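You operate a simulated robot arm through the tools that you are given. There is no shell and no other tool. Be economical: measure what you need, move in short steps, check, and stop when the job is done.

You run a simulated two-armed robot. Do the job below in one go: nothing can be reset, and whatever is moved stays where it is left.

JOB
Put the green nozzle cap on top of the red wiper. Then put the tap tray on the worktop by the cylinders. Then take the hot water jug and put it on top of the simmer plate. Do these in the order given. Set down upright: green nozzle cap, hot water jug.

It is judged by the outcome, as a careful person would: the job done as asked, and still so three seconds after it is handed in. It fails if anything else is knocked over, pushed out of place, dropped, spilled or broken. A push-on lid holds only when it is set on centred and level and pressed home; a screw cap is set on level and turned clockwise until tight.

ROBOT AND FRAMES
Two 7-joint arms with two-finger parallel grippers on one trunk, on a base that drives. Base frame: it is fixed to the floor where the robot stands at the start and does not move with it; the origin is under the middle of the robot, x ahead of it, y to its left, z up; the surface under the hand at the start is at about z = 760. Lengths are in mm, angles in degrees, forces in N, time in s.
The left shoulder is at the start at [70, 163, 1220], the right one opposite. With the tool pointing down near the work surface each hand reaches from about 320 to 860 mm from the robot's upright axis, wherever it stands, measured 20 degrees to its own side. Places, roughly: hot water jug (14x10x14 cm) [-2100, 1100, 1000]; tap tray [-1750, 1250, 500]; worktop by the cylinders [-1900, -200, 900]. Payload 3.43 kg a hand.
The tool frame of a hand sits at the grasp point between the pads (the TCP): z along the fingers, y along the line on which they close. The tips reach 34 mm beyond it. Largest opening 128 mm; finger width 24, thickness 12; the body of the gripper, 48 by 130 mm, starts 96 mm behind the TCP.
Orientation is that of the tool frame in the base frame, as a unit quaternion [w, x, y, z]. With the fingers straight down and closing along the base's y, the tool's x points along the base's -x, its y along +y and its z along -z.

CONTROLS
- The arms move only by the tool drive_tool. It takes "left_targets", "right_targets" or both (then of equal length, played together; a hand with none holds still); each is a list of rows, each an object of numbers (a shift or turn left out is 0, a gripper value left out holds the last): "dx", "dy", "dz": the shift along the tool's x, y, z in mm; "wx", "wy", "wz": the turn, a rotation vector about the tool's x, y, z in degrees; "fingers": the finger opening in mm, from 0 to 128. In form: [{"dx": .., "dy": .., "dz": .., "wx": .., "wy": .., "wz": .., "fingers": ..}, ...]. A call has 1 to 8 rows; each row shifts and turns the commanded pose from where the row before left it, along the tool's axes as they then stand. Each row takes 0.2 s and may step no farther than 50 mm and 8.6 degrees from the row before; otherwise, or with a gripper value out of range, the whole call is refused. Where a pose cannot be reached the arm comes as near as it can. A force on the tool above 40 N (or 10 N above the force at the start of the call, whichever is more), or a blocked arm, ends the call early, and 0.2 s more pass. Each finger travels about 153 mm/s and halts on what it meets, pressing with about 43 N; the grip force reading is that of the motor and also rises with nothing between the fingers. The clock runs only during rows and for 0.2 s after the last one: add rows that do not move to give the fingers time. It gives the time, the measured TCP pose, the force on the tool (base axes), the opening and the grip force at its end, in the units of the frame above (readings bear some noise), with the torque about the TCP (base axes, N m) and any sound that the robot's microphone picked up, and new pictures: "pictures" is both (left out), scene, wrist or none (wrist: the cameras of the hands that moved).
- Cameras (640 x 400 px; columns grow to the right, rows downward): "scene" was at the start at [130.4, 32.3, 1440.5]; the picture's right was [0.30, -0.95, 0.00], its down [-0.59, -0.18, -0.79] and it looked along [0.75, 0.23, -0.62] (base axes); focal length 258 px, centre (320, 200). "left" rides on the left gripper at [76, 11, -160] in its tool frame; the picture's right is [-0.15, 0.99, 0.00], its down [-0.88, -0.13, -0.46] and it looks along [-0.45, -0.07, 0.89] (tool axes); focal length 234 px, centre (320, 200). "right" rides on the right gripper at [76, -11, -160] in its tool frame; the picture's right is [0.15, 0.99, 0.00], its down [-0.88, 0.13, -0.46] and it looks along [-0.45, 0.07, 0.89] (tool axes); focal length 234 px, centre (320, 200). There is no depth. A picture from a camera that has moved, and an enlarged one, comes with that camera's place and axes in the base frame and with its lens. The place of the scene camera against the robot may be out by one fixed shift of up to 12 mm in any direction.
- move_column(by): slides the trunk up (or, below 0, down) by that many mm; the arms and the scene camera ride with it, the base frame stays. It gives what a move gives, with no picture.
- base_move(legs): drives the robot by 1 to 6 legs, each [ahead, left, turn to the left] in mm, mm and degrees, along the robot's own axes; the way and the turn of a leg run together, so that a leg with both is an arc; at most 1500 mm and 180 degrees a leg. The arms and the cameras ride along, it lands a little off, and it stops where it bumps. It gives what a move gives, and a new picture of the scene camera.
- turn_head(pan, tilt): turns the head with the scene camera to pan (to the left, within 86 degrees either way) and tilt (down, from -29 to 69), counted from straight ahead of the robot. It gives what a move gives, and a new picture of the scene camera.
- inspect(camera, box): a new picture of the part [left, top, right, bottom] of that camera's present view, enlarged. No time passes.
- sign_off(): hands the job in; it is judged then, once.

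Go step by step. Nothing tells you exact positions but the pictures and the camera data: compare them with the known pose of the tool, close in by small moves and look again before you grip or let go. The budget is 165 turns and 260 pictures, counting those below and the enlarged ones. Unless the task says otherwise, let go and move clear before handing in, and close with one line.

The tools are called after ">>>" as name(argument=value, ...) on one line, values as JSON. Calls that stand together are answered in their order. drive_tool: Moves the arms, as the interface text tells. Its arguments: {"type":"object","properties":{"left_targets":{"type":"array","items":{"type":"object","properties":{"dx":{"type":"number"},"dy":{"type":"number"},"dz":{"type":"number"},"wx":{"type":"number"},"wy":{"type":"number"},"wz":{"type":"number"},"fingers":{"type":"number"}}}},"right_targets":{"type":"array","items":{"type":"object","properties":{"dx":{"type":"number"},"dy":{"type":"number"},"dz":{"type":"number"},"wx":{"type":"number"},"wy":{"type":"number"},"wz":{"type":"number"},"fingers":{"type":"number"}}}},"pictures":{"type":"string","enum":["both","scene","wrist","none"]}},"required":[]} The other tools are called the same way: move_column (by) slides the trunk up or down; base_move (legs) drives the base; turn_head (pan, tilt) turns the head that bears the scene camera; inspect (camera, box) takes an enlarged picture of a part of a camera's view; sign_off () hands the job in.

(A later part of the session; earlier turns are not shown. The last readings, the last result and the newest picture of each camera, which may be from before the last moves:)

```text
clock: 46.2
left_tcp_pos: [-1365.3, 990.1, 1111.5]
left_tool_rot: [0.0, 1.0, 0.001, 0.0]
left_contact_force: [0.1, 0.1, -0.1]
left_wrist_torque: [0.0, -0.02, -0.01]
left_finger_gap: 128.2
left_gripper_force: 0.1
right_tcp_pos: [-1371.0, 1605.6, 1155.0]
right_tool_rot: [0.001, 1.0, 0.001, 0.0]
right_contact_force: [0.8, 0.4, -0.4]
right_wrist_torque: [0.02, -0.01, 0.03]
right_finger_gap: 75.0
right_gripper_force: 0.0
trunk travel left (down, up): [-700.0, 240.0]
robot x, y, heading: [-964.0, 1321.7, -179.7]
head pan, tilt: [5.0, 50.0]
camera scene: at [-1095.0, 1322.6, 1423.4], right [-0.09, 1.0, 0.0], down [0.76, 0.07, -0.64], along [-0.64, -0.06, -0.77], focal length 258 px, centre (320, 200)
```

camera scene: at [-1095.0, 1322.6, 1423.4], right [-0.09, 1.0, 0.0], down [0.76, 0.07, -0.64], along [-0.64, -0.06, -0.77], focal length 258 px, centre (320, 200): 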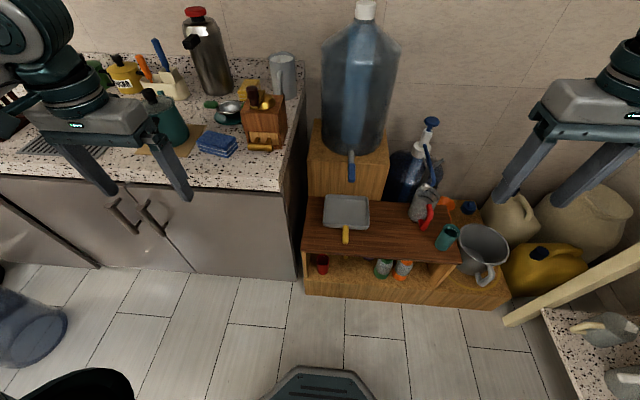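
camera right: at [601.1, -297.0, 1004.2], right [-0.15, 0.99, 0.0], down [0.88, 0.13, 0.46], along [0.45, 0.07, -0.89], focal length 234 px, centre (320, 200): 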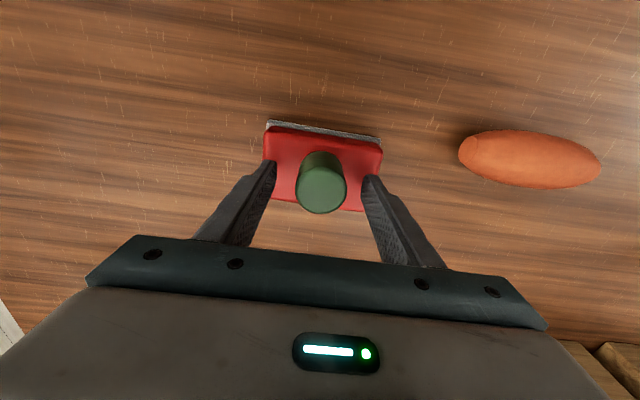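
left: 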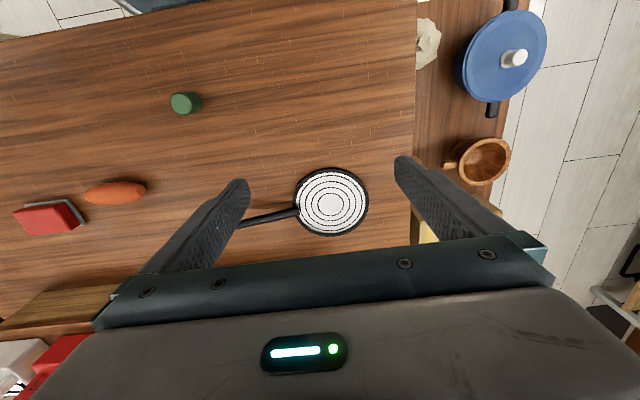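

The tray centres near (-1795, 1376) at about z 510, with its handle pointing toward me. I'll shift right so the left arm stays clear of the counter end, then lower the trunk.

>>> base_move(legs=[[0, -230, 0]])

>>> move_column(by=-200)

>>> drive_tool(left_targets=[{"dx": -40, "dy": -25}, {"dx": -40, "dy": -25}, {"dx": -40, "dy": -25}, {"dx": -40, "dy": -25}, {"dx": -40, "dy": -25}, {"dx": -40, "dy": -25}], pictures="both")

```text
clock: 48.0
left_tcp_pos: [-1366.9, 1216.2, 1110.6]
left_tool_rot: [0.0, 1.0, 0.001, 0.0]
left_contact_force: [-0.5, 0.2, -0.1]
left_wrist_torque: [0.0, 0.0, -0.02]
left_finger_gap: 128.2
left_gripper_force: 0.1
right_tcp_pos: [-1371.3, 1833.7, 1154.9]
right_tool_rot: [0.0, 1.0, 0.001, 0.0]
right_contact_force: [0.3, 0.3, 0.0]
right_wrist_torque: [-0.03, 0.0, 0.03]
right_finger_gap: 75.1
right_gripper_force: 0.2
trunk travel left (down, up): [-700.0, 240.0]
robot x, y, heading: [-964.0, 1555.6, -179.9]
head pan, tilt: [5.0, 50.0]
camera scene: at [-1095.5, 1549.3, 1423.4], right [-0.09, 1.0, 0.0], down [0.76, 0.07, -0.64], along [-0.64, -0.06, -0.77], focal length 258 px, centre (320, 200)
```

scene: 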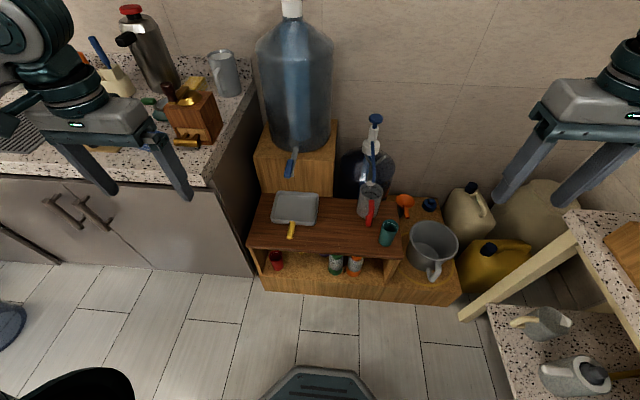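

```text
clock: 50.1
left_tcp_pos: [-1367.5, 1217.3, 911.4]
left_tool_rot: [0.0, 1.0, 0.001, 0.0]
left_contact_force: [0.3, 0.1, -0.6]
left_wrist_torque: [0.01, 0.0, 0.01]
left_finger_gap: 128.1
left_gripper_force: 0.1
right_tcp_pos: [-1371.9, 1833.7, 955.3]
right_tool_rot: [0.0, 1.0, 0.001, 0.0]
right_contact_force: [0.3, 0.7, 0.0]
right_wrist_torque: [0.01, -0.03, 0.0]
right_finger_gap: 75.1
right_gripper_force: 0.0
trunk travel left (down, up): [-500.0, 440.0]
robot x, y, heading: [-969.2, 1548.0, -179.6]
head pan, tilt: [5.0, 50.0]
```

```text
clock: 51.5
left_tcp_pos: [-1609.8, 1369.9, 912.3]
left_tool_rot: [0.001, 1.0, 0.002, 0.001]
left_contact_force: [0.3, -0.4, 0.1]
left_wrist_torque: [-0.02, 0.02, 0.01]
left_finger_gap: 128.1
left_gripper_force: 0.0
right_tcp_pos: [-1372.0, 1834.4, 953.9]
right_tool_rot: [0.001, 1.0, 0.002, 0.001]
right_contact_force: [-0.5, 0.6, 0.1]
right_wrist_torque: [0.0, 0.01, -0.01]
right_finger_gap: 74.9
right_gripper_force: 0.2
trunk travel left (down, up): [-500.0, 440.0]
robot x, y, heading: [-968.4, 1551.4, -179.7]
head pan, tilt: [5.0, 50.0]
camera scene: at [-1096.3, 1551.1, 1223.2], right [-0.09, 1.0, 0.0], down [0.76, 0.07, -0.64], along [-0.64, -0.06, -0.77], focal length 258 px, centre (320, 200)
camera left: at [-1533.7, 1359.6, 1070.5], right [-0.14, -0.99, 0.0], down [-0.88, 0.13, 0.45], along [-0.45, 0.06, -0.89], focal length 234 px, centre (320, 200)
```

scene: 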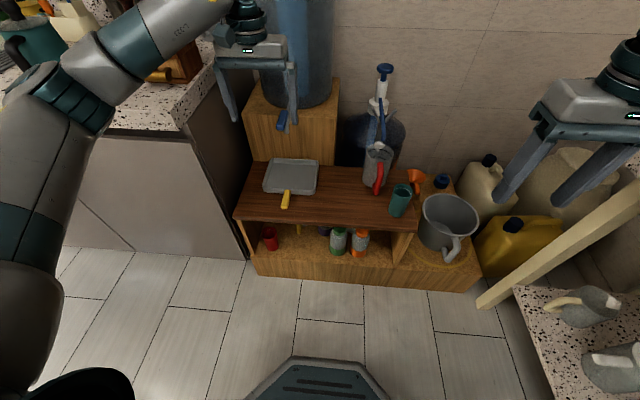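
left: 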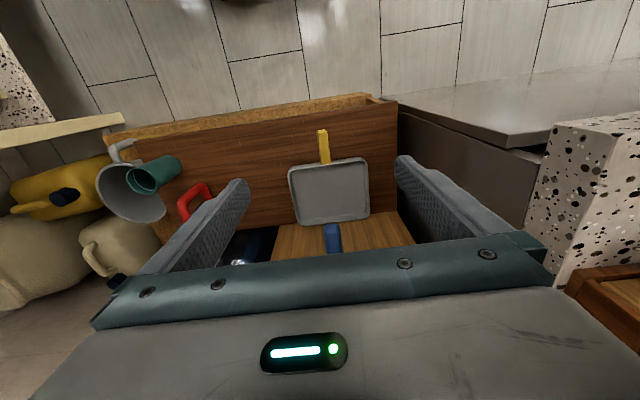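

The left arm would pass close to the counter end. I'll tuck the right hand in and shift the base another 130 mm right for clearance.

>>> drive_tool(right_targets=[{"dy": 45}, {"dy": 45}], left_targets=[{"dy": 48}, {"dy": 48}], pictures="none")

>>> base_move(legs=[[0, -130, 0]])

>>> turn_head(pan=25, tilt=50)

```text
clock: 52.1
left_tcp_pos: [-1609.1, 1271.4, 911.8]
left_tool_rot: [-0.001, 1.0, 0.001, 0.0]
left_contact_force: [-0.3, 0.3, 0.1]
left_wrist_torque: [0.0, 0.01, -0.01]
left_finger_gap: 127.9
left_gripper_force: 0.0
right_tcp_pos: [-1372.0, 1742.4, 955.5]
right_tool_rot: [0.0, 1.0, -0.001, 0.0]
right_contact_force: [0.9, -0.1, 0.0]
right_wrist_torque: [0.02, 0.08, 0.0]
right_finger_gap: 75.0
right_gripper_force: 0.1
trunk travel left (down, up): [-500.0, 440.0]
robot x, y, heading: [-968.1, 1551.2, -180.0]
head pan, tilt: [5.0, 50.0]
```

```text
clock: 53.4
left_tcp_pos: [-1608.3, 1402.8, 912.0]
left_tool_rot: [0.0, 1.0, 0.002, 0.0]
left_contact_force: [0.5, 0.1, 0.0]
left_wrist_torque: [-0.03, -0.01, 0.02]
left_finger_gap: 127.9
left_gripper_force: 0.0
right_tcp_pos: [-1371.9, 1873.9, 956.4]
right_tool_rot: [0.001, 1.0, 0.002, -0.001]
right_contact_force: [0.9, -0.7, 0.0]
right_wrist_torque: [0.0, 0.01, 0.01]
right_finger_gap: 74.8
right_gripper_force: 0.1
trunk travel left (down, up): [-500.0, 440.0]
robot x, y, heading: [-963.1, 1681.2, -179.7]
head pan, tilt: [5.0, 50.0]
camera scene: at [-1095.8, 1681.8, 1223.4], right [-0.09, 1.0, 0.0], down [0.76, 0.07, -0.64], along [-0.64, -0.06, -0.77], focal length 258 px, centre (320, 200)
```

scene: 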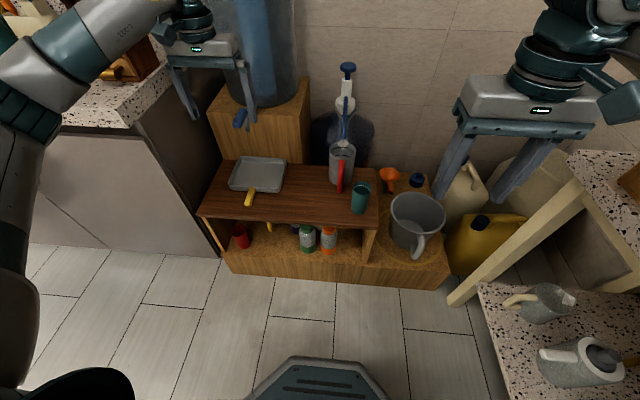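

```text
clock: 54.3
left_tcp_pos: [-1608.9, 1403.8, 911.9]
left_tool_rot: [0.0, 1.0, 0.003, 0.001]
left_contact_force: [1.2, 0.5, -0.9]
left_wrist_torque: [0.01, -0.02, 0.0]
left_finger_gap: 127.9
left_gripper_force: 0.0
right_tcp_pos: [-1372.3, 1873.6, 955.9]
right_tool_rot: [0.0, 1.0, 0.001, 0.001]
right_contact_force: [0.0, -0.7, 0.7]
right_wrist_torque: [0.03, 0.0, -0.01]
right_finger_gap: 75.0
right_gripper_force: 0.0
trunk travel left (down, up): [-500.0, 440.0]
robot x, y, heading: [-967.4, 1682.5, -180.1]
head pan, tilt: [25.0, 50.0]
camera scene: at [-1088.9, 1655.0, 1223.3], right [-0.42, 0.91, 0.0], down [0.69, 0.32, -0.64], along [-0.58, -0.27, -0.77], focal length 258 px, centre (320, 200)
```

scene: 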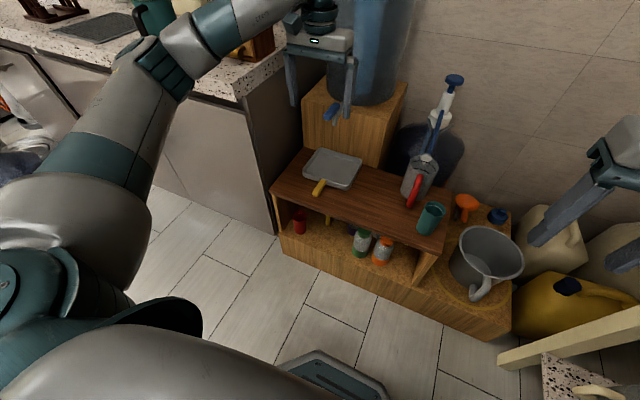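

The arm now has good clearance. I'll move the left hand above the tray handle near (-1685, 1368) and descend partway.

>>> drive_tool(left_targets=[{"dx": -38, "dy": 18, "fingers": 80}, {"dx": -38, "dy": 17}, {"dz": 45}, {"dz": 45}, {"dz": 45}, {"dz": 45}, {"dz": 0}], pictures="both")

>>> inspect(camera="left", box=[240, 100, 400, 240])

```text
clock: 55.9
left_tcp_pos: [-1684.5, 1367.8, 731.9]
left_tool_rot: [0.0, 1.0, 0.002, 0.0]
left_contact_force: [-0.6, 0.6, 0.5]
left_wrist_torque: [-0.02, 0.0, 0.03]
left_finger_gap: 80.2
left_gripper_force: 0.0
right_tcp_pos: [-1370.4, 1873.8, 956.0]
right_tool_rot: [0.0, 1.0, 0.0, 0.0]
right_contact_force: [0.3, -0.4, -0.2]
right_wrist_torque: [0.01, 0.04, 0.02]
right_finger_gap: 75.1
right_gripper_force: 0.1
trunk travel left (down, up): [-500.0, 440.0]
robot x, y, heading: [-965.6, 1681.1, -179.9]
head pan, tilt: [25.0, 50.0]
camera scene: at [-1088.4, 1655.3, 1223.4], right [-0.42, 0.91, 0.0], down [0.69, 0.33, -0.64], along [-0.58, -0.27, -0.77], focal length 258 px, centre (320, 200)
camera left: at [-1608.3, 1358.4, 891.0], right [-0.14, -0.99, 0.0], down [-0.88, 0.13, 0.46], along [-0.45, 0.07, -0.89], focal length 234 px, centre (320, 200)
```

scene: 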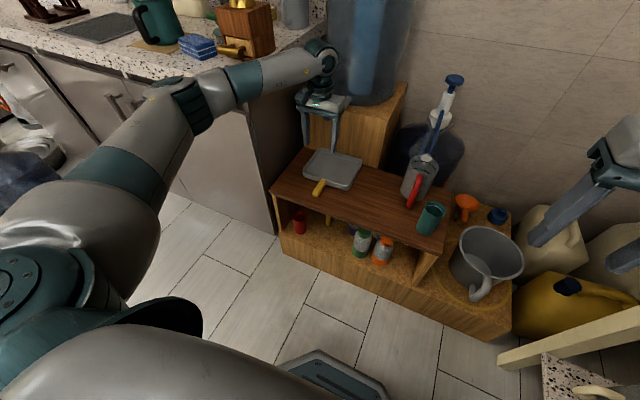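
left: 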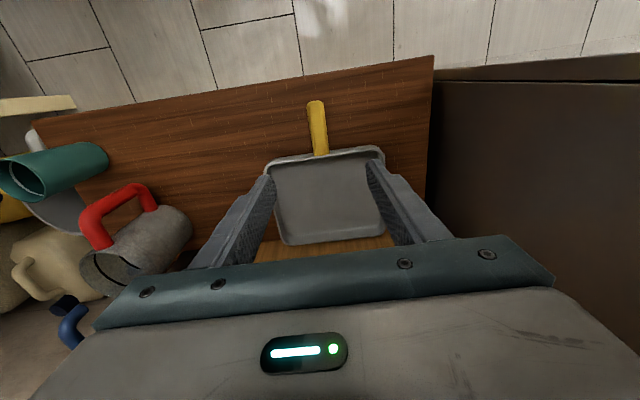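

```text
2.86 times, centred on (320, 170) of left
camera zoom: at [-1608.3, 1358.4, 891.0], right [-0.14, -0.99, 0.0], down [-0.88, 0.13, 0.46], along [-0.45, 0.07, -0.89], focal length 669 px, centre (320, 286)
```

zoom: 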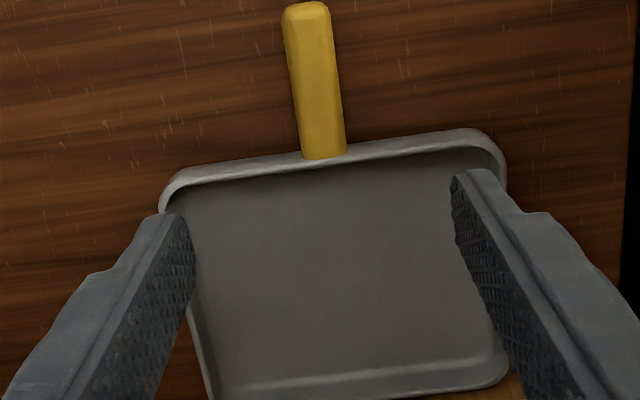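

The handle centre line is near y=1372, spanning x from -1637 to -1715 at about z 505. I'll align and descend further.

>>> drive_tool(left_targets=[{"dx": -6, "dy": -4, "dz": 45}, {"dz": 45}, {"dz": 45}, {"dz": 35}, {"dz": 0}], pictures="both")

>>> inspect(camera="scene", box=[270, 80, 390, 220])

```text
clock: 56.3
left_tcp_pos: [-1691.6, 1373.0, 692.2]
left_tool_rot: [-0.002, 1.0, 0.003, -0.005]
left_contact_force: [5.1, 0.8, 10.9]
left_wrist_torque: [-0.25, 0.85, 0.08]
left_finger_gap: 79.9
left_gripper_force: 0.0
right_tcp_pos: [-1372.4, 1873.9, 954.8]
right_tool_rot: [0.001, 1.0, 0.002, 0.001]
right_contact_force: [-0.7, -0.1, -0.2]
right_wrist_torque: [0.0, -0.05, -0.02]
right_finger_gap: 75.0
right_gripper_force: 0.0
trunk travel left (down, up): [-500.0, 440.0]
robot x, y, heading: [-963.4, 1680.2, -180.0]
head pan, tilt: [25.0, 50.0]
stopped in row 2 (left hand): the force on the tool passed its limit at 77 N (the readings are from after the stop); the commanded pose is now the measured one
camera scene: at [-1088.3, 1655.1, 1223.4], right [-0.43, 0.91, 0.0], down [0.69, 0.33, -0.64], along [-0.58, -0.27, -0.77], focal length 258 px, centre (320, 200)
camera left: at [-1613.4, 1362.1, 850.5], right [-0.14, -0.99, 0.0], down [-0.88, 0.12, 0.47], along [-0.46, 0.07, -0.89], focal length 234 px, centre (320, 200)
```

scene: 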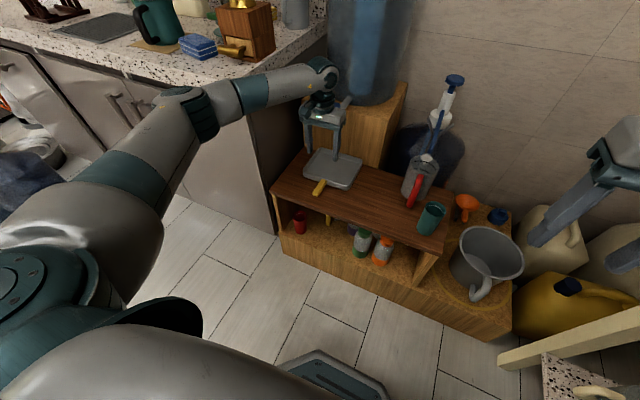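
left: 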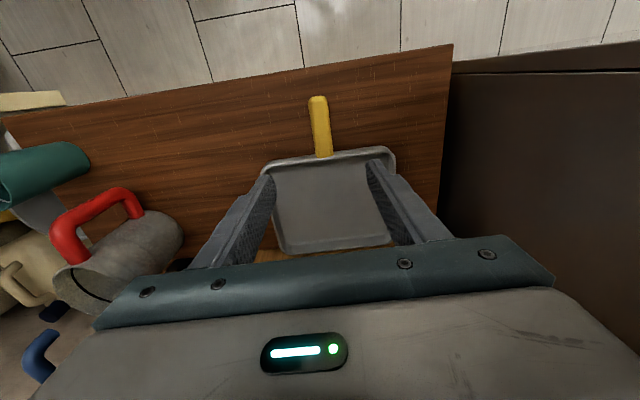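

```text
2.86 times, centred on (330, 150) of scene
camera zoom: at [-1088.3, 1655.1, 1223.4], right [-0.43, 0.91, 0.0], down [0.69, 0.33, -0.64], along [-0.58, -0.27, -0.77], focal length 739 px, centre (291, 343)
```

zoom: 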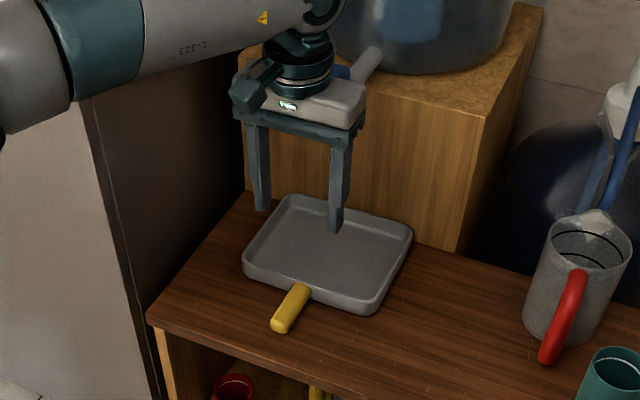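

The hand touched something above, which must be the tap lever at roughly (-1725, 1360, 788). I'll back off and approach tilted from the front so the gripper body stays clear of it.

>>> drive_tool(left_targets=[{"dz": -30}, {"dz": -20, "dx": 30}, {"dx": 40}, {"dx": 40}, {"dz": 0}], pictures="none")

>>> inspect(camera="scene", box=[270, 0, 470, 220])

```text
clock: 57.5
left_tcp_pos: [-1581.4, 1372.5, 739.6]
left_tool_rot: [-0.002, 1.0, 0.002, -0.004]
left_contact_force: [0.4, -0.7, 0.3]
left_wrist_torque: [-0.01, 0.01, 0.01]
left_finger_gap: 80.0
left_gripper_force: 0.1
right_tcp_pos: [-1371.9, 1874.0, 954.4]
right_tool_rot: [0.0, 1.0, 0.001, 0.001]
right_contact_force: [-0.2, 0.8, -1.0]
right_wrist_torque: [0.0, -0.02, 0.0]
right_finger_gap: 75.1
right_gripper_force: 0.0
trunk travel left (down, up): [-500.0, 440.0]
robot x, y, heading: [-965.1, 1681.1, -180.0]
head pan, tilt: [25.0, 50.0]
```

```text
1.82 times, centred on (370, 110) of scene
camera zoom: at [-1089.4, 1655.4, 1223.3], right [-0.43, 0.91, 0.0], down [0.69, 0.33, -0.64], along [-0.58, -0.27, -0.77], focal length 470 px, centre (229, 364)
```

zoom: 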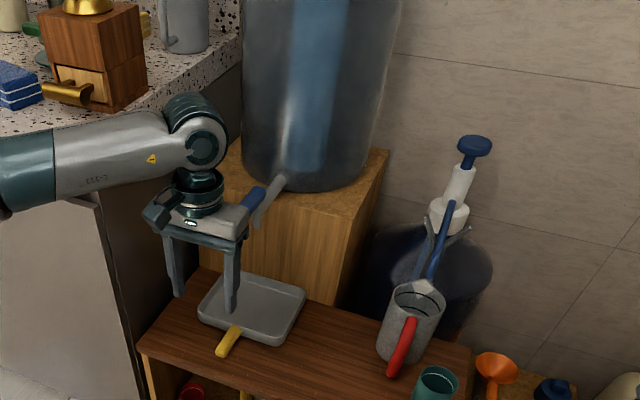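

The bottle and tap look undisturbed. I'll tilt the hand 40° forward and descend toward the handle.

>>> drive_tool(left_targets=[{"wy": -8}, {"wy": -8}, {"wy": -8}, {"wy": -8}, {"wy": -8}, {"dz": 0}], pictures="none")

>>> drive_tool(left_targets=[{"dz": 35, "dx": 12}, {"dz": 35, "dx": 12}, {"dz": 35, "dx": 12}, {"dz": 35, "dx": 10}, {"dz": 0}], pictures="both")

>>> inspect(camera="scene", box=[270, 80, 390, 220])

```text
clock: 58.9
left_tcp_pos: [-1580.5, 1373.1, 740.9]
left_tool_rot: [-0.002, 0.938, 0.003, -0.347]
left_contact_force: [0.1, 0.3, 0.1]
left_wrist_torque: [0.0, 0.0, 0.02]
left_finger_gap: 80.1
left_gripper_force: 0.0
right_tcp_pos: [-1373.2, 1874.5, 955.5]
right_tool_rot: [0.0, 1.0, 0.001, 0.001]
right_contact_force: [-1.1, 0.2, 0.6]
right_wrist_torque: [-0.02, 0.0, 0.02]
right_finger_gap: 75.3
right_gripper_force: 0.0
trunk travel left (down, up): [-500.0, 440.0]
robot x, y, heading: [-966.9, 1681.7, -180.0]
head pan, tilt: [25.0, 50.0]
```

```text
clock: 60.1
left_tcp_pos: [-1635.8, 1375.4, 605.2]
left_tool_rot: [-0.002, 0.938, 0.003, -0.346]
left_contact_force: [-0.3, -0.6, 0.4]
left_wrist_torque: [0.02, 0.03, -0.01]
left_finger_gap: 79.9
left_gripper_force: 0.1
right_tcp_pos: [-1371.5, 1873.2, 954.4]
right_tool_rot: [0.0, 1.0, 0.001, -0.001]
right_contact_force: [-0.1, 0.0, 0.4]
right_wrist_torque: [0.0, -0.02, 0.01]
right_finger_gap: 74.8
right_gripper_force: 0.0
trunk travel left (down, up): [-500.0, 440.0]
robot x, y, heading: [-964.2, 1679.9, -180.0]
head pan, tilt: [25.0, 50.0]
camera scene: at [-1088.5, 1655.0, 1223.4], right [-0.43, 0.91, 0.0], down [0.69, 0.33, -0.64], along [-0.58, -0.27, -0.77], focal length 258 px, centre (320, 200)
camera left: at [-1474.0, 1364.8, 677.3], right [-0.11, -0.99, 0.09], down [-0.37, 0.12, 0.92], along [-0.92, 0.07, -0.38], focal length 234 px, centre (320, 200)
```

scene: 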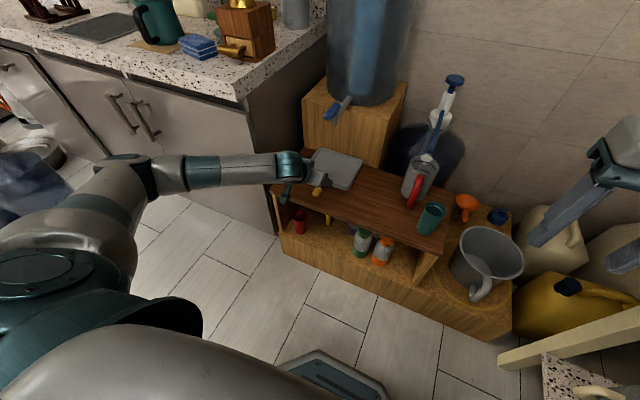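
left: 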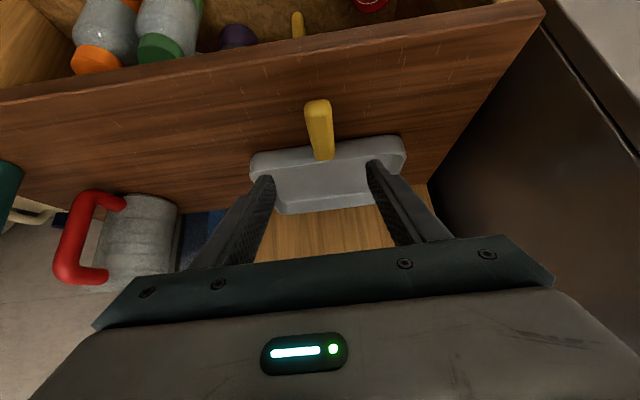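

```text
2.86 times, centred on (330, 150) of scene
camera zoom: at [-1088.5, 1655.0, 1223.4], right [-0.43, 0.91, 0.0], down [0.69, 0.33, -0.64], along [-0.58, -0.27, -0.77], focal length 739 px, centre (291, 343)
```

zoom: 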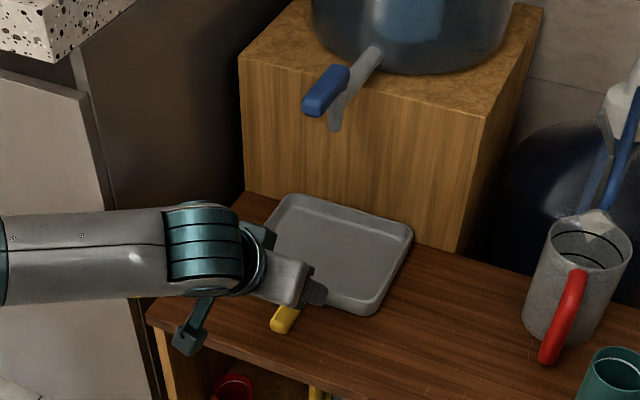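

The handle lies ahead at about z 515 and y 1373, centred between the fingers. I'll bring the fingers around it.

>>> drive_tool(left_targets=[{"dz": 25, "dx": 7, "dy": 1}, {"dz": 25, "dx": 7}, {"dz": 15, "dx": 4}, {"dz": 9, "dx": 2}, {"dz": 0}], pictures="wrist")

>>> inspect(camera="scene", box=[270, 120, 370, 220])

```text
clock: 61.3
left_tcp_pos: [-1668.9, 1373.9, 533.7]
left_tool_rot: [-0.002, 0.938, 0.003, -0.346]
left_contact_force: [0.1, 0.2, -0.3]
left_wrist_torque: [0.01, 0.02, 0.02]
left_finger_gap: 80.0
left_gripper_force: 0.1
right_tcp_pos: [-1372.6, 1872.7, 954.2]
right_tool_rot: [0.0, 1.0, 0.002, 0.0]
right_contact_force: [0.0, -1.0, 1.0]
right_wrist_torque: [0.0, 0.0, 0.0]
right_finger_gap: 75.1
right_gripper_force: 0.0
trunk travel left (down, up): [-500.0, 440.0]
robot x, y, heading: [-964.7, 1684.0, -179.7]
head pan, tilt: [25.0, 50.0]
camera left: at [-1507.4, 1363.2, 605.6], right [-0.11, -0.99, 0.09], down [-0.37, 0.12, 0.92], along [-0.92, 0.06, -0.38], focal length 234 px, centre (320, 200)
```

left: 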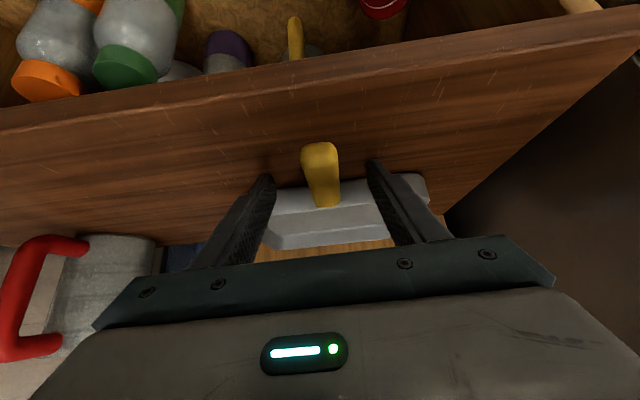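

```text
4.00 times, centred on (320, 170) of scene
camera zoom: at [-1088.7, 1654.9, 1223.4], right [-0.43, 0.91, 0.0], down [0.69, 0.33, -0.64], along [-0.58, -0.27, -0.77], focal length 1034 px, centre (320, 320)
```

zoom: 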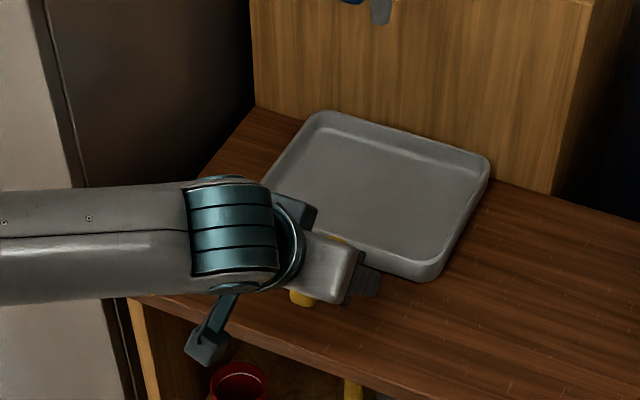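

The fingers straddle the handle but sit slightly high. I'll lower about 10 mm gently and then close.

>>> drive_tool(left_targets=[{"dz": 4.6, "dx": 3.9}, {"dz": 3, "dx": 2.6}, {"dz": 0}], pictures="none")

>>> drive_tool(left_targets=[{"fingers": 50}, {"fingers": 10}, {"fingers": 5}, {"fingers": 5}], pictures="wrist")

```text
clock: 62.1
left_tcp_pos: [-1670.0, 1372.8, 533.3]
left_tool_rot: [-0.002, 0.936, 0.002, -0.352]
left_contact_force: [17.1, 2.8, 22.8]
left_wrist_torque: [-0.85, -0.25, 0.65]
left_finger_gap: 78.6
left_gripper_force: 0.1
right_tcp_pos: [-1369.1, 1873.9, 955.8]
right_tool_rot: [0.001, 1.0, 0.003, -0.001]
right_contact_force: [-0.1, 1.1, 0.2]
right_wrist_torque: [0.03, 0.01, -0.03]
right_finger_gap: 75.1
right_gripper_force: 0.1
trunk travel left (down, up): [-500.0, 440.0]
robot x, y, heading: [-962.2, 1680.8, -180.0]
head pan, tilt: [25.0, 50.0]
stopped in row 3 (left hand): the force on the tool passed its limit at 43 N (the readings are from after the stop); the commanded pose is now the measured one
```

```text
clock: 62.6
left_tcp_pos: [-1673.8, 1368.1, 534.5]
left_tool_rot: [0.002, 0.935, 0.005, -0.354]
left_contact_force: [0.6, 0.5, 11.3]
left_wrist_torque: [0.04, 0.08, -0.16]
left_finger_gap: 25.8
left_gripper_force: 14.1
right_tcp_pos: [-1372.2, 1872.8, 954.6]
right_tool_rot: [0.002, 1.0, 0.003, 0.0]
right_contact_force: [-0.3, -0.9, -0.3]
right_wrist_torque: [-0.03, 0.0, 0.0]
right_finger_gap: 75.1
right_gripper_force: 0.1
trunk travel left (down, up): [-500.0, 440.0]
robot x, y, heading: [-965.8, 1681.7, -179.9]
head pan, tilt: [25.0, 50.0]
stopped in row 2 (left hand): the force on the tool passed its limit at 90 N (the readings are from after the stop); the commanded pose is now the measured one
camera left: at [-1510.4, 1359.2, 601.9], right [-0.1, -0.99, 0.1], down [-0.36, 0.13, 0.92], along [-0.93, 0.06, -0.37], focal length 234 px, centre (320, 200)
```

left: 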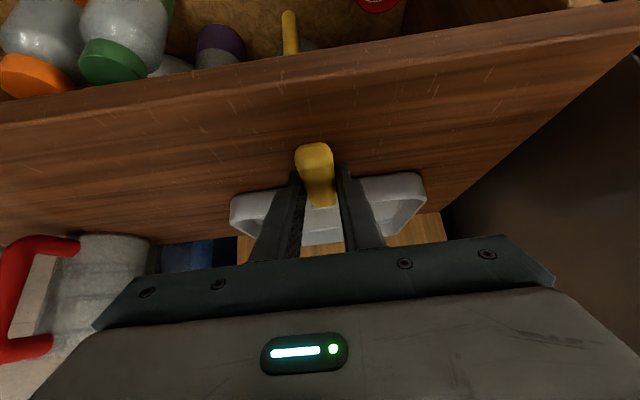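

The fingers have met the handle at about 26 mm. I'll tighten the grip fully while easing the hand up a little.

>>> drive_tool(left_targets=[{"fingers": 10}, {"fingers": 5}, {"fingers": 5}], pictures="none")

>>> drive_tool(left_targets=[{"dz": -6, "dx": -5}, {"dz": -6, "dx": -5}, {"dz": 0}], pictures="both")

>>> inspect(camera="scene", box=[270, 120, 370, 220])

```text
clock: 63.4
left_tcp_pos: [-1673.1, 1368.0, 533.0]
left_tool_rot: [0.001, 0.935, 0.004, -0.354]
left_contact_force: [-7.7, -0.9, 16.3]
left_wrist_torque: [-0.09, 0.56, 0.03]
left_finger_gap: 25.3
left_gripper_force: 43.3
right_tcp_pos: [-1370.8, 1873.2, 956.5]
right_tool_rot: [0.0, 1.0, 0.003, 0.0]
right_contact_force: [0.4, 0.4, -0.3]
right_wrist_torque: [-0.01, 0.02, -0.01]
right_finger_gap: 74.9
right_gripper_force: 0.1
trunk travel left (down, up): [-500.0, 440.0]
robot x, y, heading: [-965.6, 1682.8, -179.7]
head pan, tilt: [25.0, 50.0]
```

```text
clock: 64.2
left_tcp_pos: [-1671.1, 1367.3, 546.3]
left_tool_rot: [0.001, 0.937, 0.004, -0.35]
left_contact_force: [0.9, -0.6, -1.8]
left_wrist_torque: [-0.02, -0.18, -0.01]
left_finger_gap: 25.4
left_gripper_force: 42.6
right_tcp_pos: [-1373.1, 1872.5, 953.9]
right_tool_rot: [0.0, 1.0, 0.002, 0.001]
right_contact_force: [0.6, 0.4, 1.2]
right_wrist_torque: [0.01, -0.03, -0.02]
right_finger_gap: 75.0
right_gripper_force: 0.1
trunk travel left (down, up): [-500.0, 440.0]
robot x, y, heading: [-964.5, 1683.4, -179.8]
head pan, tilt: [25.0, 50.0]
camera scene: at [-1088.5, 1654.2, 1223.2], right [-0.43, 0.9, 0.0], down [0.69, 0.33, -0.64], along [-0.58, -0.27, -0.77], focal length 258 px, centre (320, 200)
camera left: at [-1509.4, 1358.2, 615.3], right [-0.1, -0.99, 0.09], down [-0.37, 0.13, 0.92], along [-0.92, 0.06, -0.38], focal length 234 px, centre (320, 200)
```

scene: 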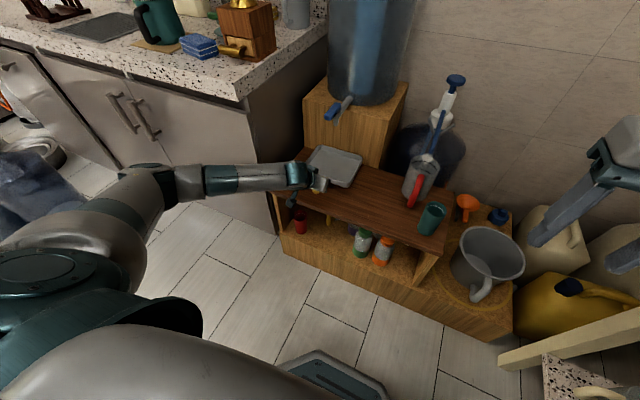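
left: 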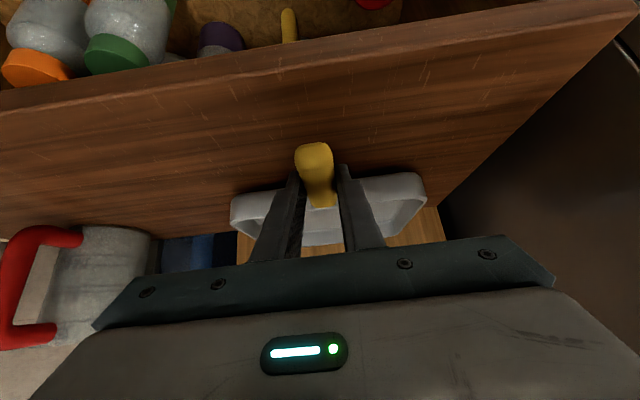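

```text
4.00 times, centred on (320, 170) of scene
camera zoom: at [-1088.5, 1654.2, 1223.2], right [-0.43, 0.9, 0.0], down [0.69, 0.33, -0.64], along [-0.58, -0.27, -0.77], focal length 1034 px, centre (320, 320)
```

zoom: 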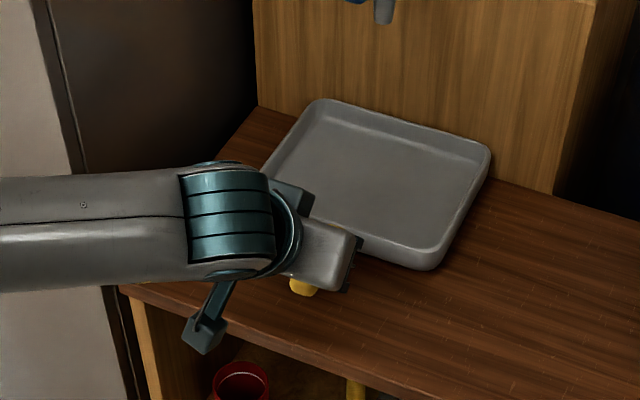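

The tray is light and rises with the hand, held level. I'll lift it a bit more and pull it straight out from under the tap.

>>> drive_tool(left_targets=[{"dz": -15, "dx": -13}, {"dx": 26, "dz": -22}, {"dx": 34, "dz": -29}, {"dx": 34, "dz": -29}, {"dx": 34, "dz": -29}, {"dx": 34, "dz": -29}, {"dz": 0}], pictures="both")

```text
clock: 65.8
left_tcp_pos: [-1467.9, 1364.5, 544.7]
left_tool_rot: [-0.026, 0.936, -0.009, -0.351]
left_contact_force: [-0.3, -0.7, -2.4]
left_wrist_torque: [0.01, -0.15, 0.02]
left_finger_gap: 25.4
left_gripper_force: 42.9
left hand out of reach, approached as far as the arm can: row 4, 5, 6
right_tcp_pos: [-1373.3, 1871.2, 955.5]
right_tool_rot: [-0.001, 1.0, 0.002, 0.001]
right_contact_force: [0.8, -0.1, -0.3]
right_wrist_torque: [0.03, -0.02, 0.02]
right_finger_gap: 75.1
right_gripper_force: 0.0
trunk travel left (down, up): [-500.0, 440.0]
robot x, y, heading: [-967.0, 1678.8, -179.8]
head pan, tilt: [25.0, 50.0]
camera scene: at [-1088.6, 1652.7, 1223.4], right [-0.43, 0.9, 0.0], down [0.69, 0.33, -0.64], along [-0.58, -0.27, -0.77], focal length 258 px, centre (320, 200)
camera left: at [-1306.7, 1345.1, 613.7], right [-0.14, -0.99, 0.06], down [-0.36, 0.1, 0.93], along [-0.92, 0.11, -0.37], focal length 234 px, centre (320, 200)
```

scene: 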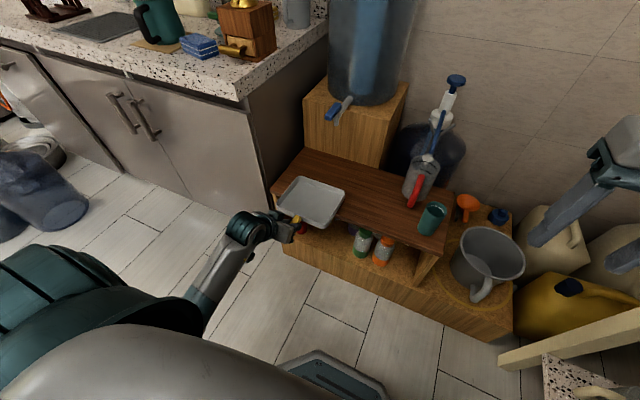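
left: 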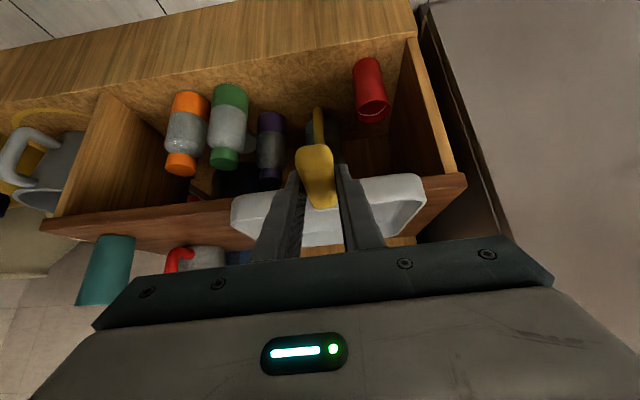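

The tray is out in front of the tap lever. I'll raise the trunk a little, back away from the shelf, then raise it fully.

>>> move_column(by=40)

>>> base_move(legs=[[-300, 0, 0]])

>>> move_column(by=400)

>>> turn_head(pan=25, tilt=45)

```text
clock: 66.7
left_tcp_pos: [-1469.3, 1365.0, 585.1]
left_tool_rot: [-0.025, 0.936, -0.008, -0.351]
left_contact_force: [-0.3, 0.2, -1.3]
left_wrist_torque: [-0.01, -0.17, 0.01]
left_finger_gap: 25.1
left_gripper_force: 43.2
right_tcp_pos: [-1372.1, 1871.5, 995.3]
right_tool_rot: [0.001, 1.0, 0.003, 0.0]
right_contact_force: [-0.4, 0.0, -0.6]
right_wrist_torque: [0.02, 0.0, 0.01]
right_finger_gap: 75.0
right_gripper_force: 0.1
trunk travel left (down, up): [-540.0, 400.0]
robot x, y, heading: [-967.5, 1682.3, -179.7]
head pan, tilt: [25.0, 50.0]
```

```text
clock: 68.7
left_tcp_pos: [-1172.7, 1363.9, 585.3]
left_tool_rot: [-0.024, 0.936, -0.006, -0.352]
left_contact_force: [0.3, 0.2, -0.6]
left_wrist_torque: [0.0, -0.16, 0.0]
left_finger_gap: 25.3
left_gripper_force: 42.6
right_tcp_pos: [-1077.1, 1873.0, 996.9]
right_tool_rot: [0.0, 1.0, 0.005, 0.001]
right_contact_force: [0.7, 0.1, 0.0]
right_wrist_torque: [0.0, 0.01, 0.0]
right_finger_gap: 75.0
right_gripper_force: 0.1
trunk travel left (down, up): [-540.0, 400.0]
robot x, y, heading: [-670.5, 1679.6, -179.5]
head pan, tilt: [25.0, 50.0]
camera scene: at [-791.8, 1656.1, 1263.5], right [-0.43, 0.9, 0.0], down [0.69, 0.33, -0.64], along [-0.58, -0.28, -0.77], focal length 258 px, centre (320, 200)
```

scene: 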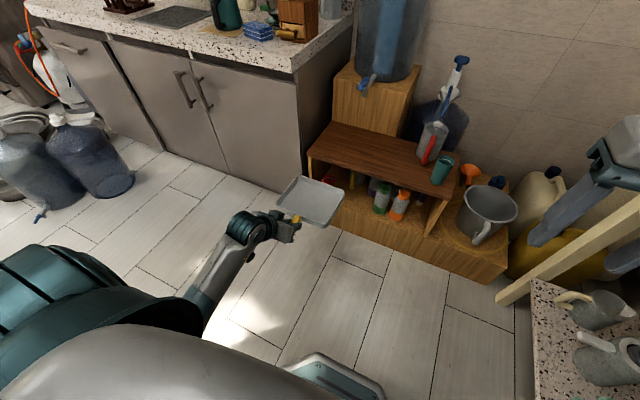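

```text
clock: 72.5
left_tcp_pos: [-1172.1, 1364.7, 985.4]
left_tool_rot: [-0.024, 0.936, -0.007, -0.352]
left_contact_force: [-0.8, 0.1, -1.7]
left_wrist_torque: [-0.03, -0.19, 0.01]
left_finger_gap: 25.3
left_gripper_force: 43.1
right_tcp_pos: [-1077.7, 1872.4, 1395.4]
right_tool_rot: [0.0, 1.0, 0.005, 0.0]
right_contact_force: [0.0, -0.5, -0.1]
right_wrist_torque: [-0.02, -0.02, 0.03]
right_finger_gap: 74.8
right_gripper_force: 0.0
trunk travel left (down, up): [-940.0, 0.0]
robot x, y, heading: [-672.1, 1686.5, -179.4]
head pan, tilt: [25.0, 50.0]
```

```text
clock: 73.2
left_tcp_pos: [-1172.2, 1363.4, 985.7]
left_tool_rot: [-0.024, 0.935, -0.007, -0.353]
left_contact_force: [-0.7, 0.3, -1.3]
left_wrist_torque: [-0.02, -0.18, 0.01]
left_finger_gap: 25.0
left_gripper_force: 43.5
right_tcp_pos: [-1077.0, 1871.2, 1394.9]
right_tool_rot: [0.0, 1.0, 0.006, 0.001]
right_contact_force: [-0.1, -0.7, 0.3]
right_wrist_torque: [-0.01, 0.01, -0.03]
right_finger_gap: 74.9
right_gripper_force: 0.1
trunk travel left (down, up): [-940.0, 0.0]
robot x, y, heading: [-672.6, 1684.9, -179.4]
head pan, tilt: [25.0, 45.0]
camera scene: at [-796.8, 1654.2, 1670.2], right [-0.43, 0.9, 0.0], down [0.64, 0.31, -0.71], along [-0.64, -0.31, -0.71], focal length 258 px, centre (320, 200)
```

scene: 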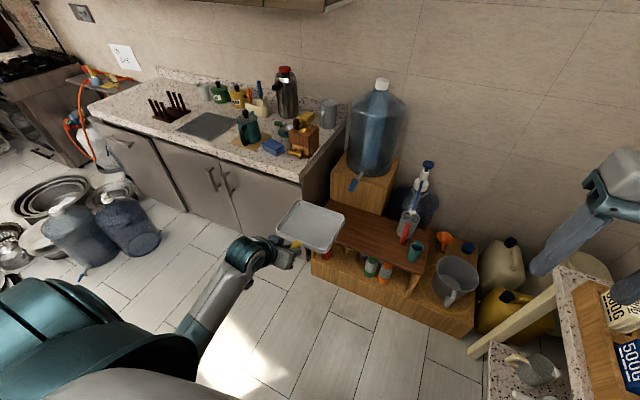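

The tray is held level at z≈985. I'll strafe left along the room toward the cylinder end, then check.

>>> base_move(legs=[[0, 1255, -0.6]])

>>> turn_head(pan=40, tilt=40)

```text
clock: 79.5
left_tcp_pos: [-1160.5, 103.7, 986.6]
left_tool_rot: [-0.024, 0.936, -0.008, -0.352]
left_contact_force: [0.1, 0.0, -2.0]
left_wrist_torque: [0.02, -0.19, -0.05]
left_finger_gap: 24.9
left_gripper_force: 43.0
right_tcp_pos: [-1065.5, 611.6, 1395.3]
right_tool_rot: [0.0, 1.0, 0.004, 0.001]
right_contact_force: [0.1, 0.1, 0.0]
right_wrist_torque: [0.0, 0.0, -0.01]
right_finger_gap: 74.8
right_gripper_force: 0.0
trunk travel left (down, up): [-940.0, 0.0]
robot x, y, heading: [-656.2, 421.4, -179.6]
head pan, tilt: [25.0, 45.0]
camera scene: at [-784.8, 393.6, 1670.3], right [-0.43, 0.9, 0.0], down [0.64, 0.3, -0.71], along [-0.64, -0.3, -0.71], focal length 258 px, centre (320, 200)
```

scene: 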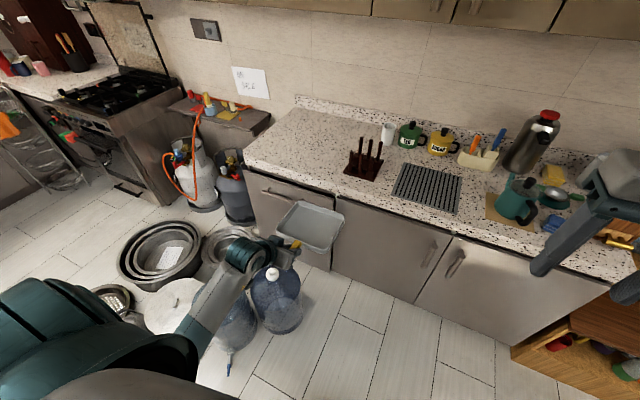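

```text
clock: 80.3
left_tcp_pos: [-1160.6, 103.4, 984.9]
left_tool_rot: [-0.023, 0.936, -0.007, -0.352]
left_contact_force: [-1.3, -0.2, -1.8]
left_wrist_torque: [-0.01, -0.18, 0.01]
left_finger_gap: 25.2
left_gripper_force: 43.2
right_tcp_pos: [-1065.0, 611.4, 1394.9]
right_tool_rot: [0.0, 1.0, 0.004, 0.001]
right_contact_force: [-0.3, -0.7, 0.0]
right_wrist_torque: [0.02, -0.01, 0.0]
right_finger_gap: 75.1
right_gripper_force: 0.1
trunk travel left (down, up): [-940.0, 0.0]
robot x, y, heading: [-661.1, 421.6, -179.3]
head pan, tilt: [40.0, 40.0]
camera scene: at [-776.1, 372.4, 1677.5], right [-0.65, 0.76, 0.0], down [0.49, 0.42, -0.77], along [-0.58, -0.5, -0.64], focal length 258 px, centre (320, 200)
```

scene: 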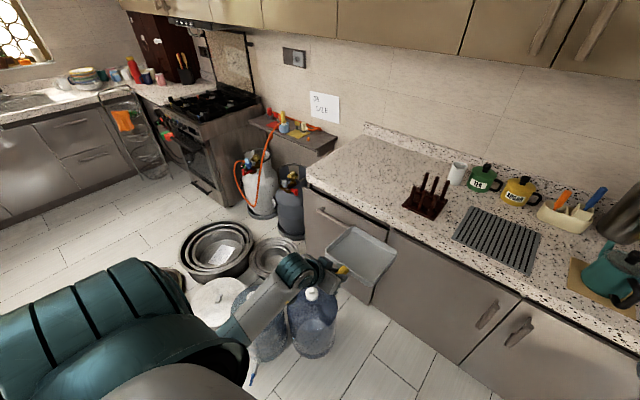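

The worktop left of the peg rack is free. I'll turn 24° left and drive up, keeping clear of the floor bottles.

>>> base_move(legs=[[0, 0, 24.3], [400, -252, 0]])

>>> turn_head(pan=20, tilt=50)

```text
clock: 84.4
left_tcp_pos: [-1455.8, -16.6, 985.7]
left_tool_rot: [0.051, 0.916, 0.19, -0.349]
left_contact_force: [-0.1, -0.2, -2.0]
left_wrist_torque: [0.01, -0.23, -0.01]
left_finger_gap: 25.0
left_gripper_force: 42.8
right_tcp_pos: [-1577.9, 483.7, 1394.4]
right_tool_rot: [0.0, 0.977, 0.215, 0.0]
right_contact_force: [-0.5, 0.1, 0.4]
right_wrist_torque: [-0.01, 0.03, 0.03]
right_finger_gap: 74.9
right_gripper_force: 0.0
trunk travel left (down, up): [-940.0, 0.0]
robot x, y, heading: [-1130.8, 481.1, -155.2]
head pan, tilt: [40.0, 40.0]
camera scene: at [-1212.3, 386.8, 1677.6], right [-0.9, 0.43, 0.0], down [0.27, 0.58, -0.77], along [-0.33, -0.69, -0.64], focal length 258 px, centre (320, 200)
```

scene: 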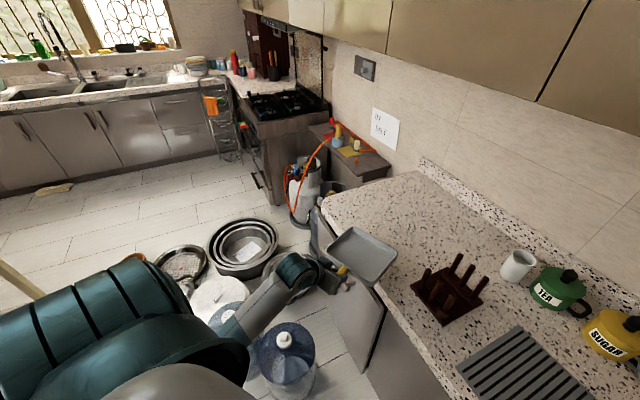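

```text
clock: 85.2
left_tcp_pos: [-1457.8, -17.5, 985.1]
left_tool_rot: [0.049, 0.917, 0.189, -0.348]
left_contact_force: [-0.7, -0.9, -1.0]
left_wrist_torque: [0.08, -0.15, -0.04]
left_finger_gap: 25.3
left_gripper_force: 42.4
right_tcp_pos: [-1579.0, 484.2, 1395.7]
right_tool_rot: [-0.001, 0.977, 0.215, 0.001]
right_contact_force: [-0.1, 0.1, 0.3]
right_wrist_torque: [-0.02, -0.03, 0.03]
right_finger_gap: 74.9
right_gripper_force: 0.1
trunk travel left (down, up): [-940.0, 0.0]
robot x, y, heading: [-1131.9, 479.2, -155.0]
head pan, tilt: [20.0, 50.0]
camera scene: at [-1233.4, 409.7, 1663.3], right [-0.7, 0.71, 0.0], down [0.54, 0.54, -0.64], along [-0.46, -0.45, -0.77], focal length 258 px, centre (320, 200)
```

scene: 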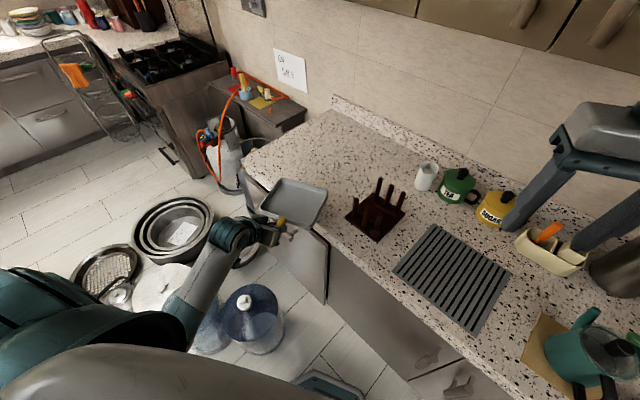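

The tray centre is at about (-1587, -69) and hovers above the counter edge. I'll move it to about (-1740, -170), over the free worktop.

>>> drive_tool(left_targets=[{"dx": -34, "dy": 8.8, "dz": 29.3}, {"dx": -34, "dy": 8.8, "dz": 29.3}, {"dx": -34, "dy": 8.8, "dz": 29.3}, {"dx": -34, "dy": 8.8, "dz": 29.3}, {"dz": 0}], pictures="both")

>>> inspect(camera="scene", box=[220, 100, 420, 260])

```text
clock: 86.4
left_tcp_pos: [-1608.7, -121.4, 988.7]
left_tool_rot: [0.05, 0.916, 0.19, -0.349]
left_contact_force: [0.1, -0.2, -1.5]
left_wrist_torque: [0.03, -0.17, 0.05]
left_finger_gap: 25.3
left_gripper_force: 43.0
right_tcp_pos: [-1577.0, 482.7, 1396.1]
right_tool_rot: [-0.001, 0.977, 0.215, 0.001]
right_contact_force: [1.2, 0.4, -0.7]
right_wrist_torque: [-0.03, -0.01, 0.01]
right_finger_gap: 74.9
right_gripper_force: 0.0
trunk travel left (down, up): [-940.0, 0.0]
robot x, y, heading: [-1134.0, 479.9, -155.2]
head pan, tilt: [20.0, 50.0]
camera scene: at [-1232.1, 409.3, 1663.4], right [-0.7, 0.71, 0.0], down [0.54, 0.54, -0.64], along [-0.46, -0.45, -0.77], focal length 258 px, centre (320, 200)
camera left: at [-1453.3, -70.9, 1056.5], right [0.28, -0.96, 0.06], down [-0.37, -0.05, 0.93], along [-0.89, -0.28, -0.37], focal length 234 px, centre (320, 200)
```

scene: 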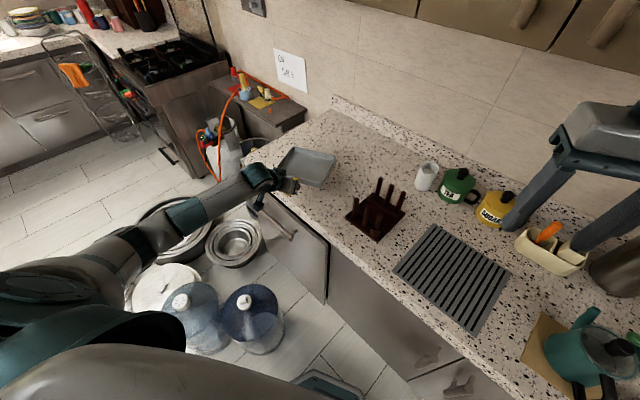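
left: 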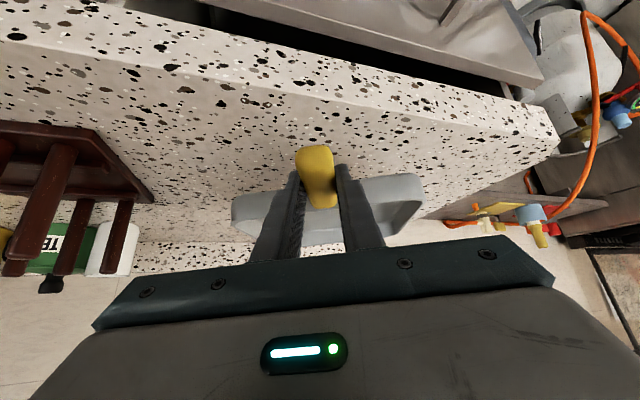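

```text
2.50 times, centred on (320, 180) of scene
camera zoom: at [-1232.1, 409.3, 1663.4], right [-0.7, 0.71, 0.0], down [0.54, 0.54, -0.64], along [-0.46, -0.45, -0.77], focal length 646 px, centre (320, 250)
```

zoom: 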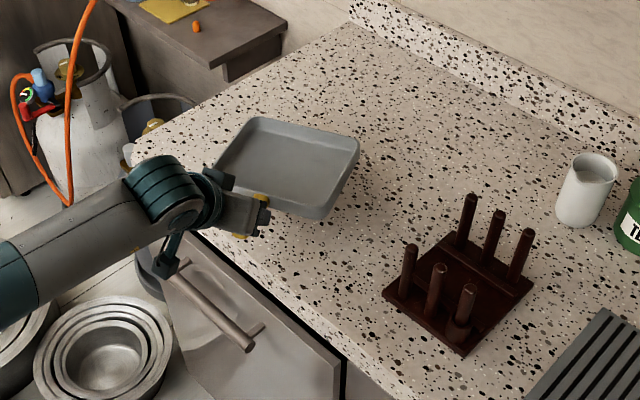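

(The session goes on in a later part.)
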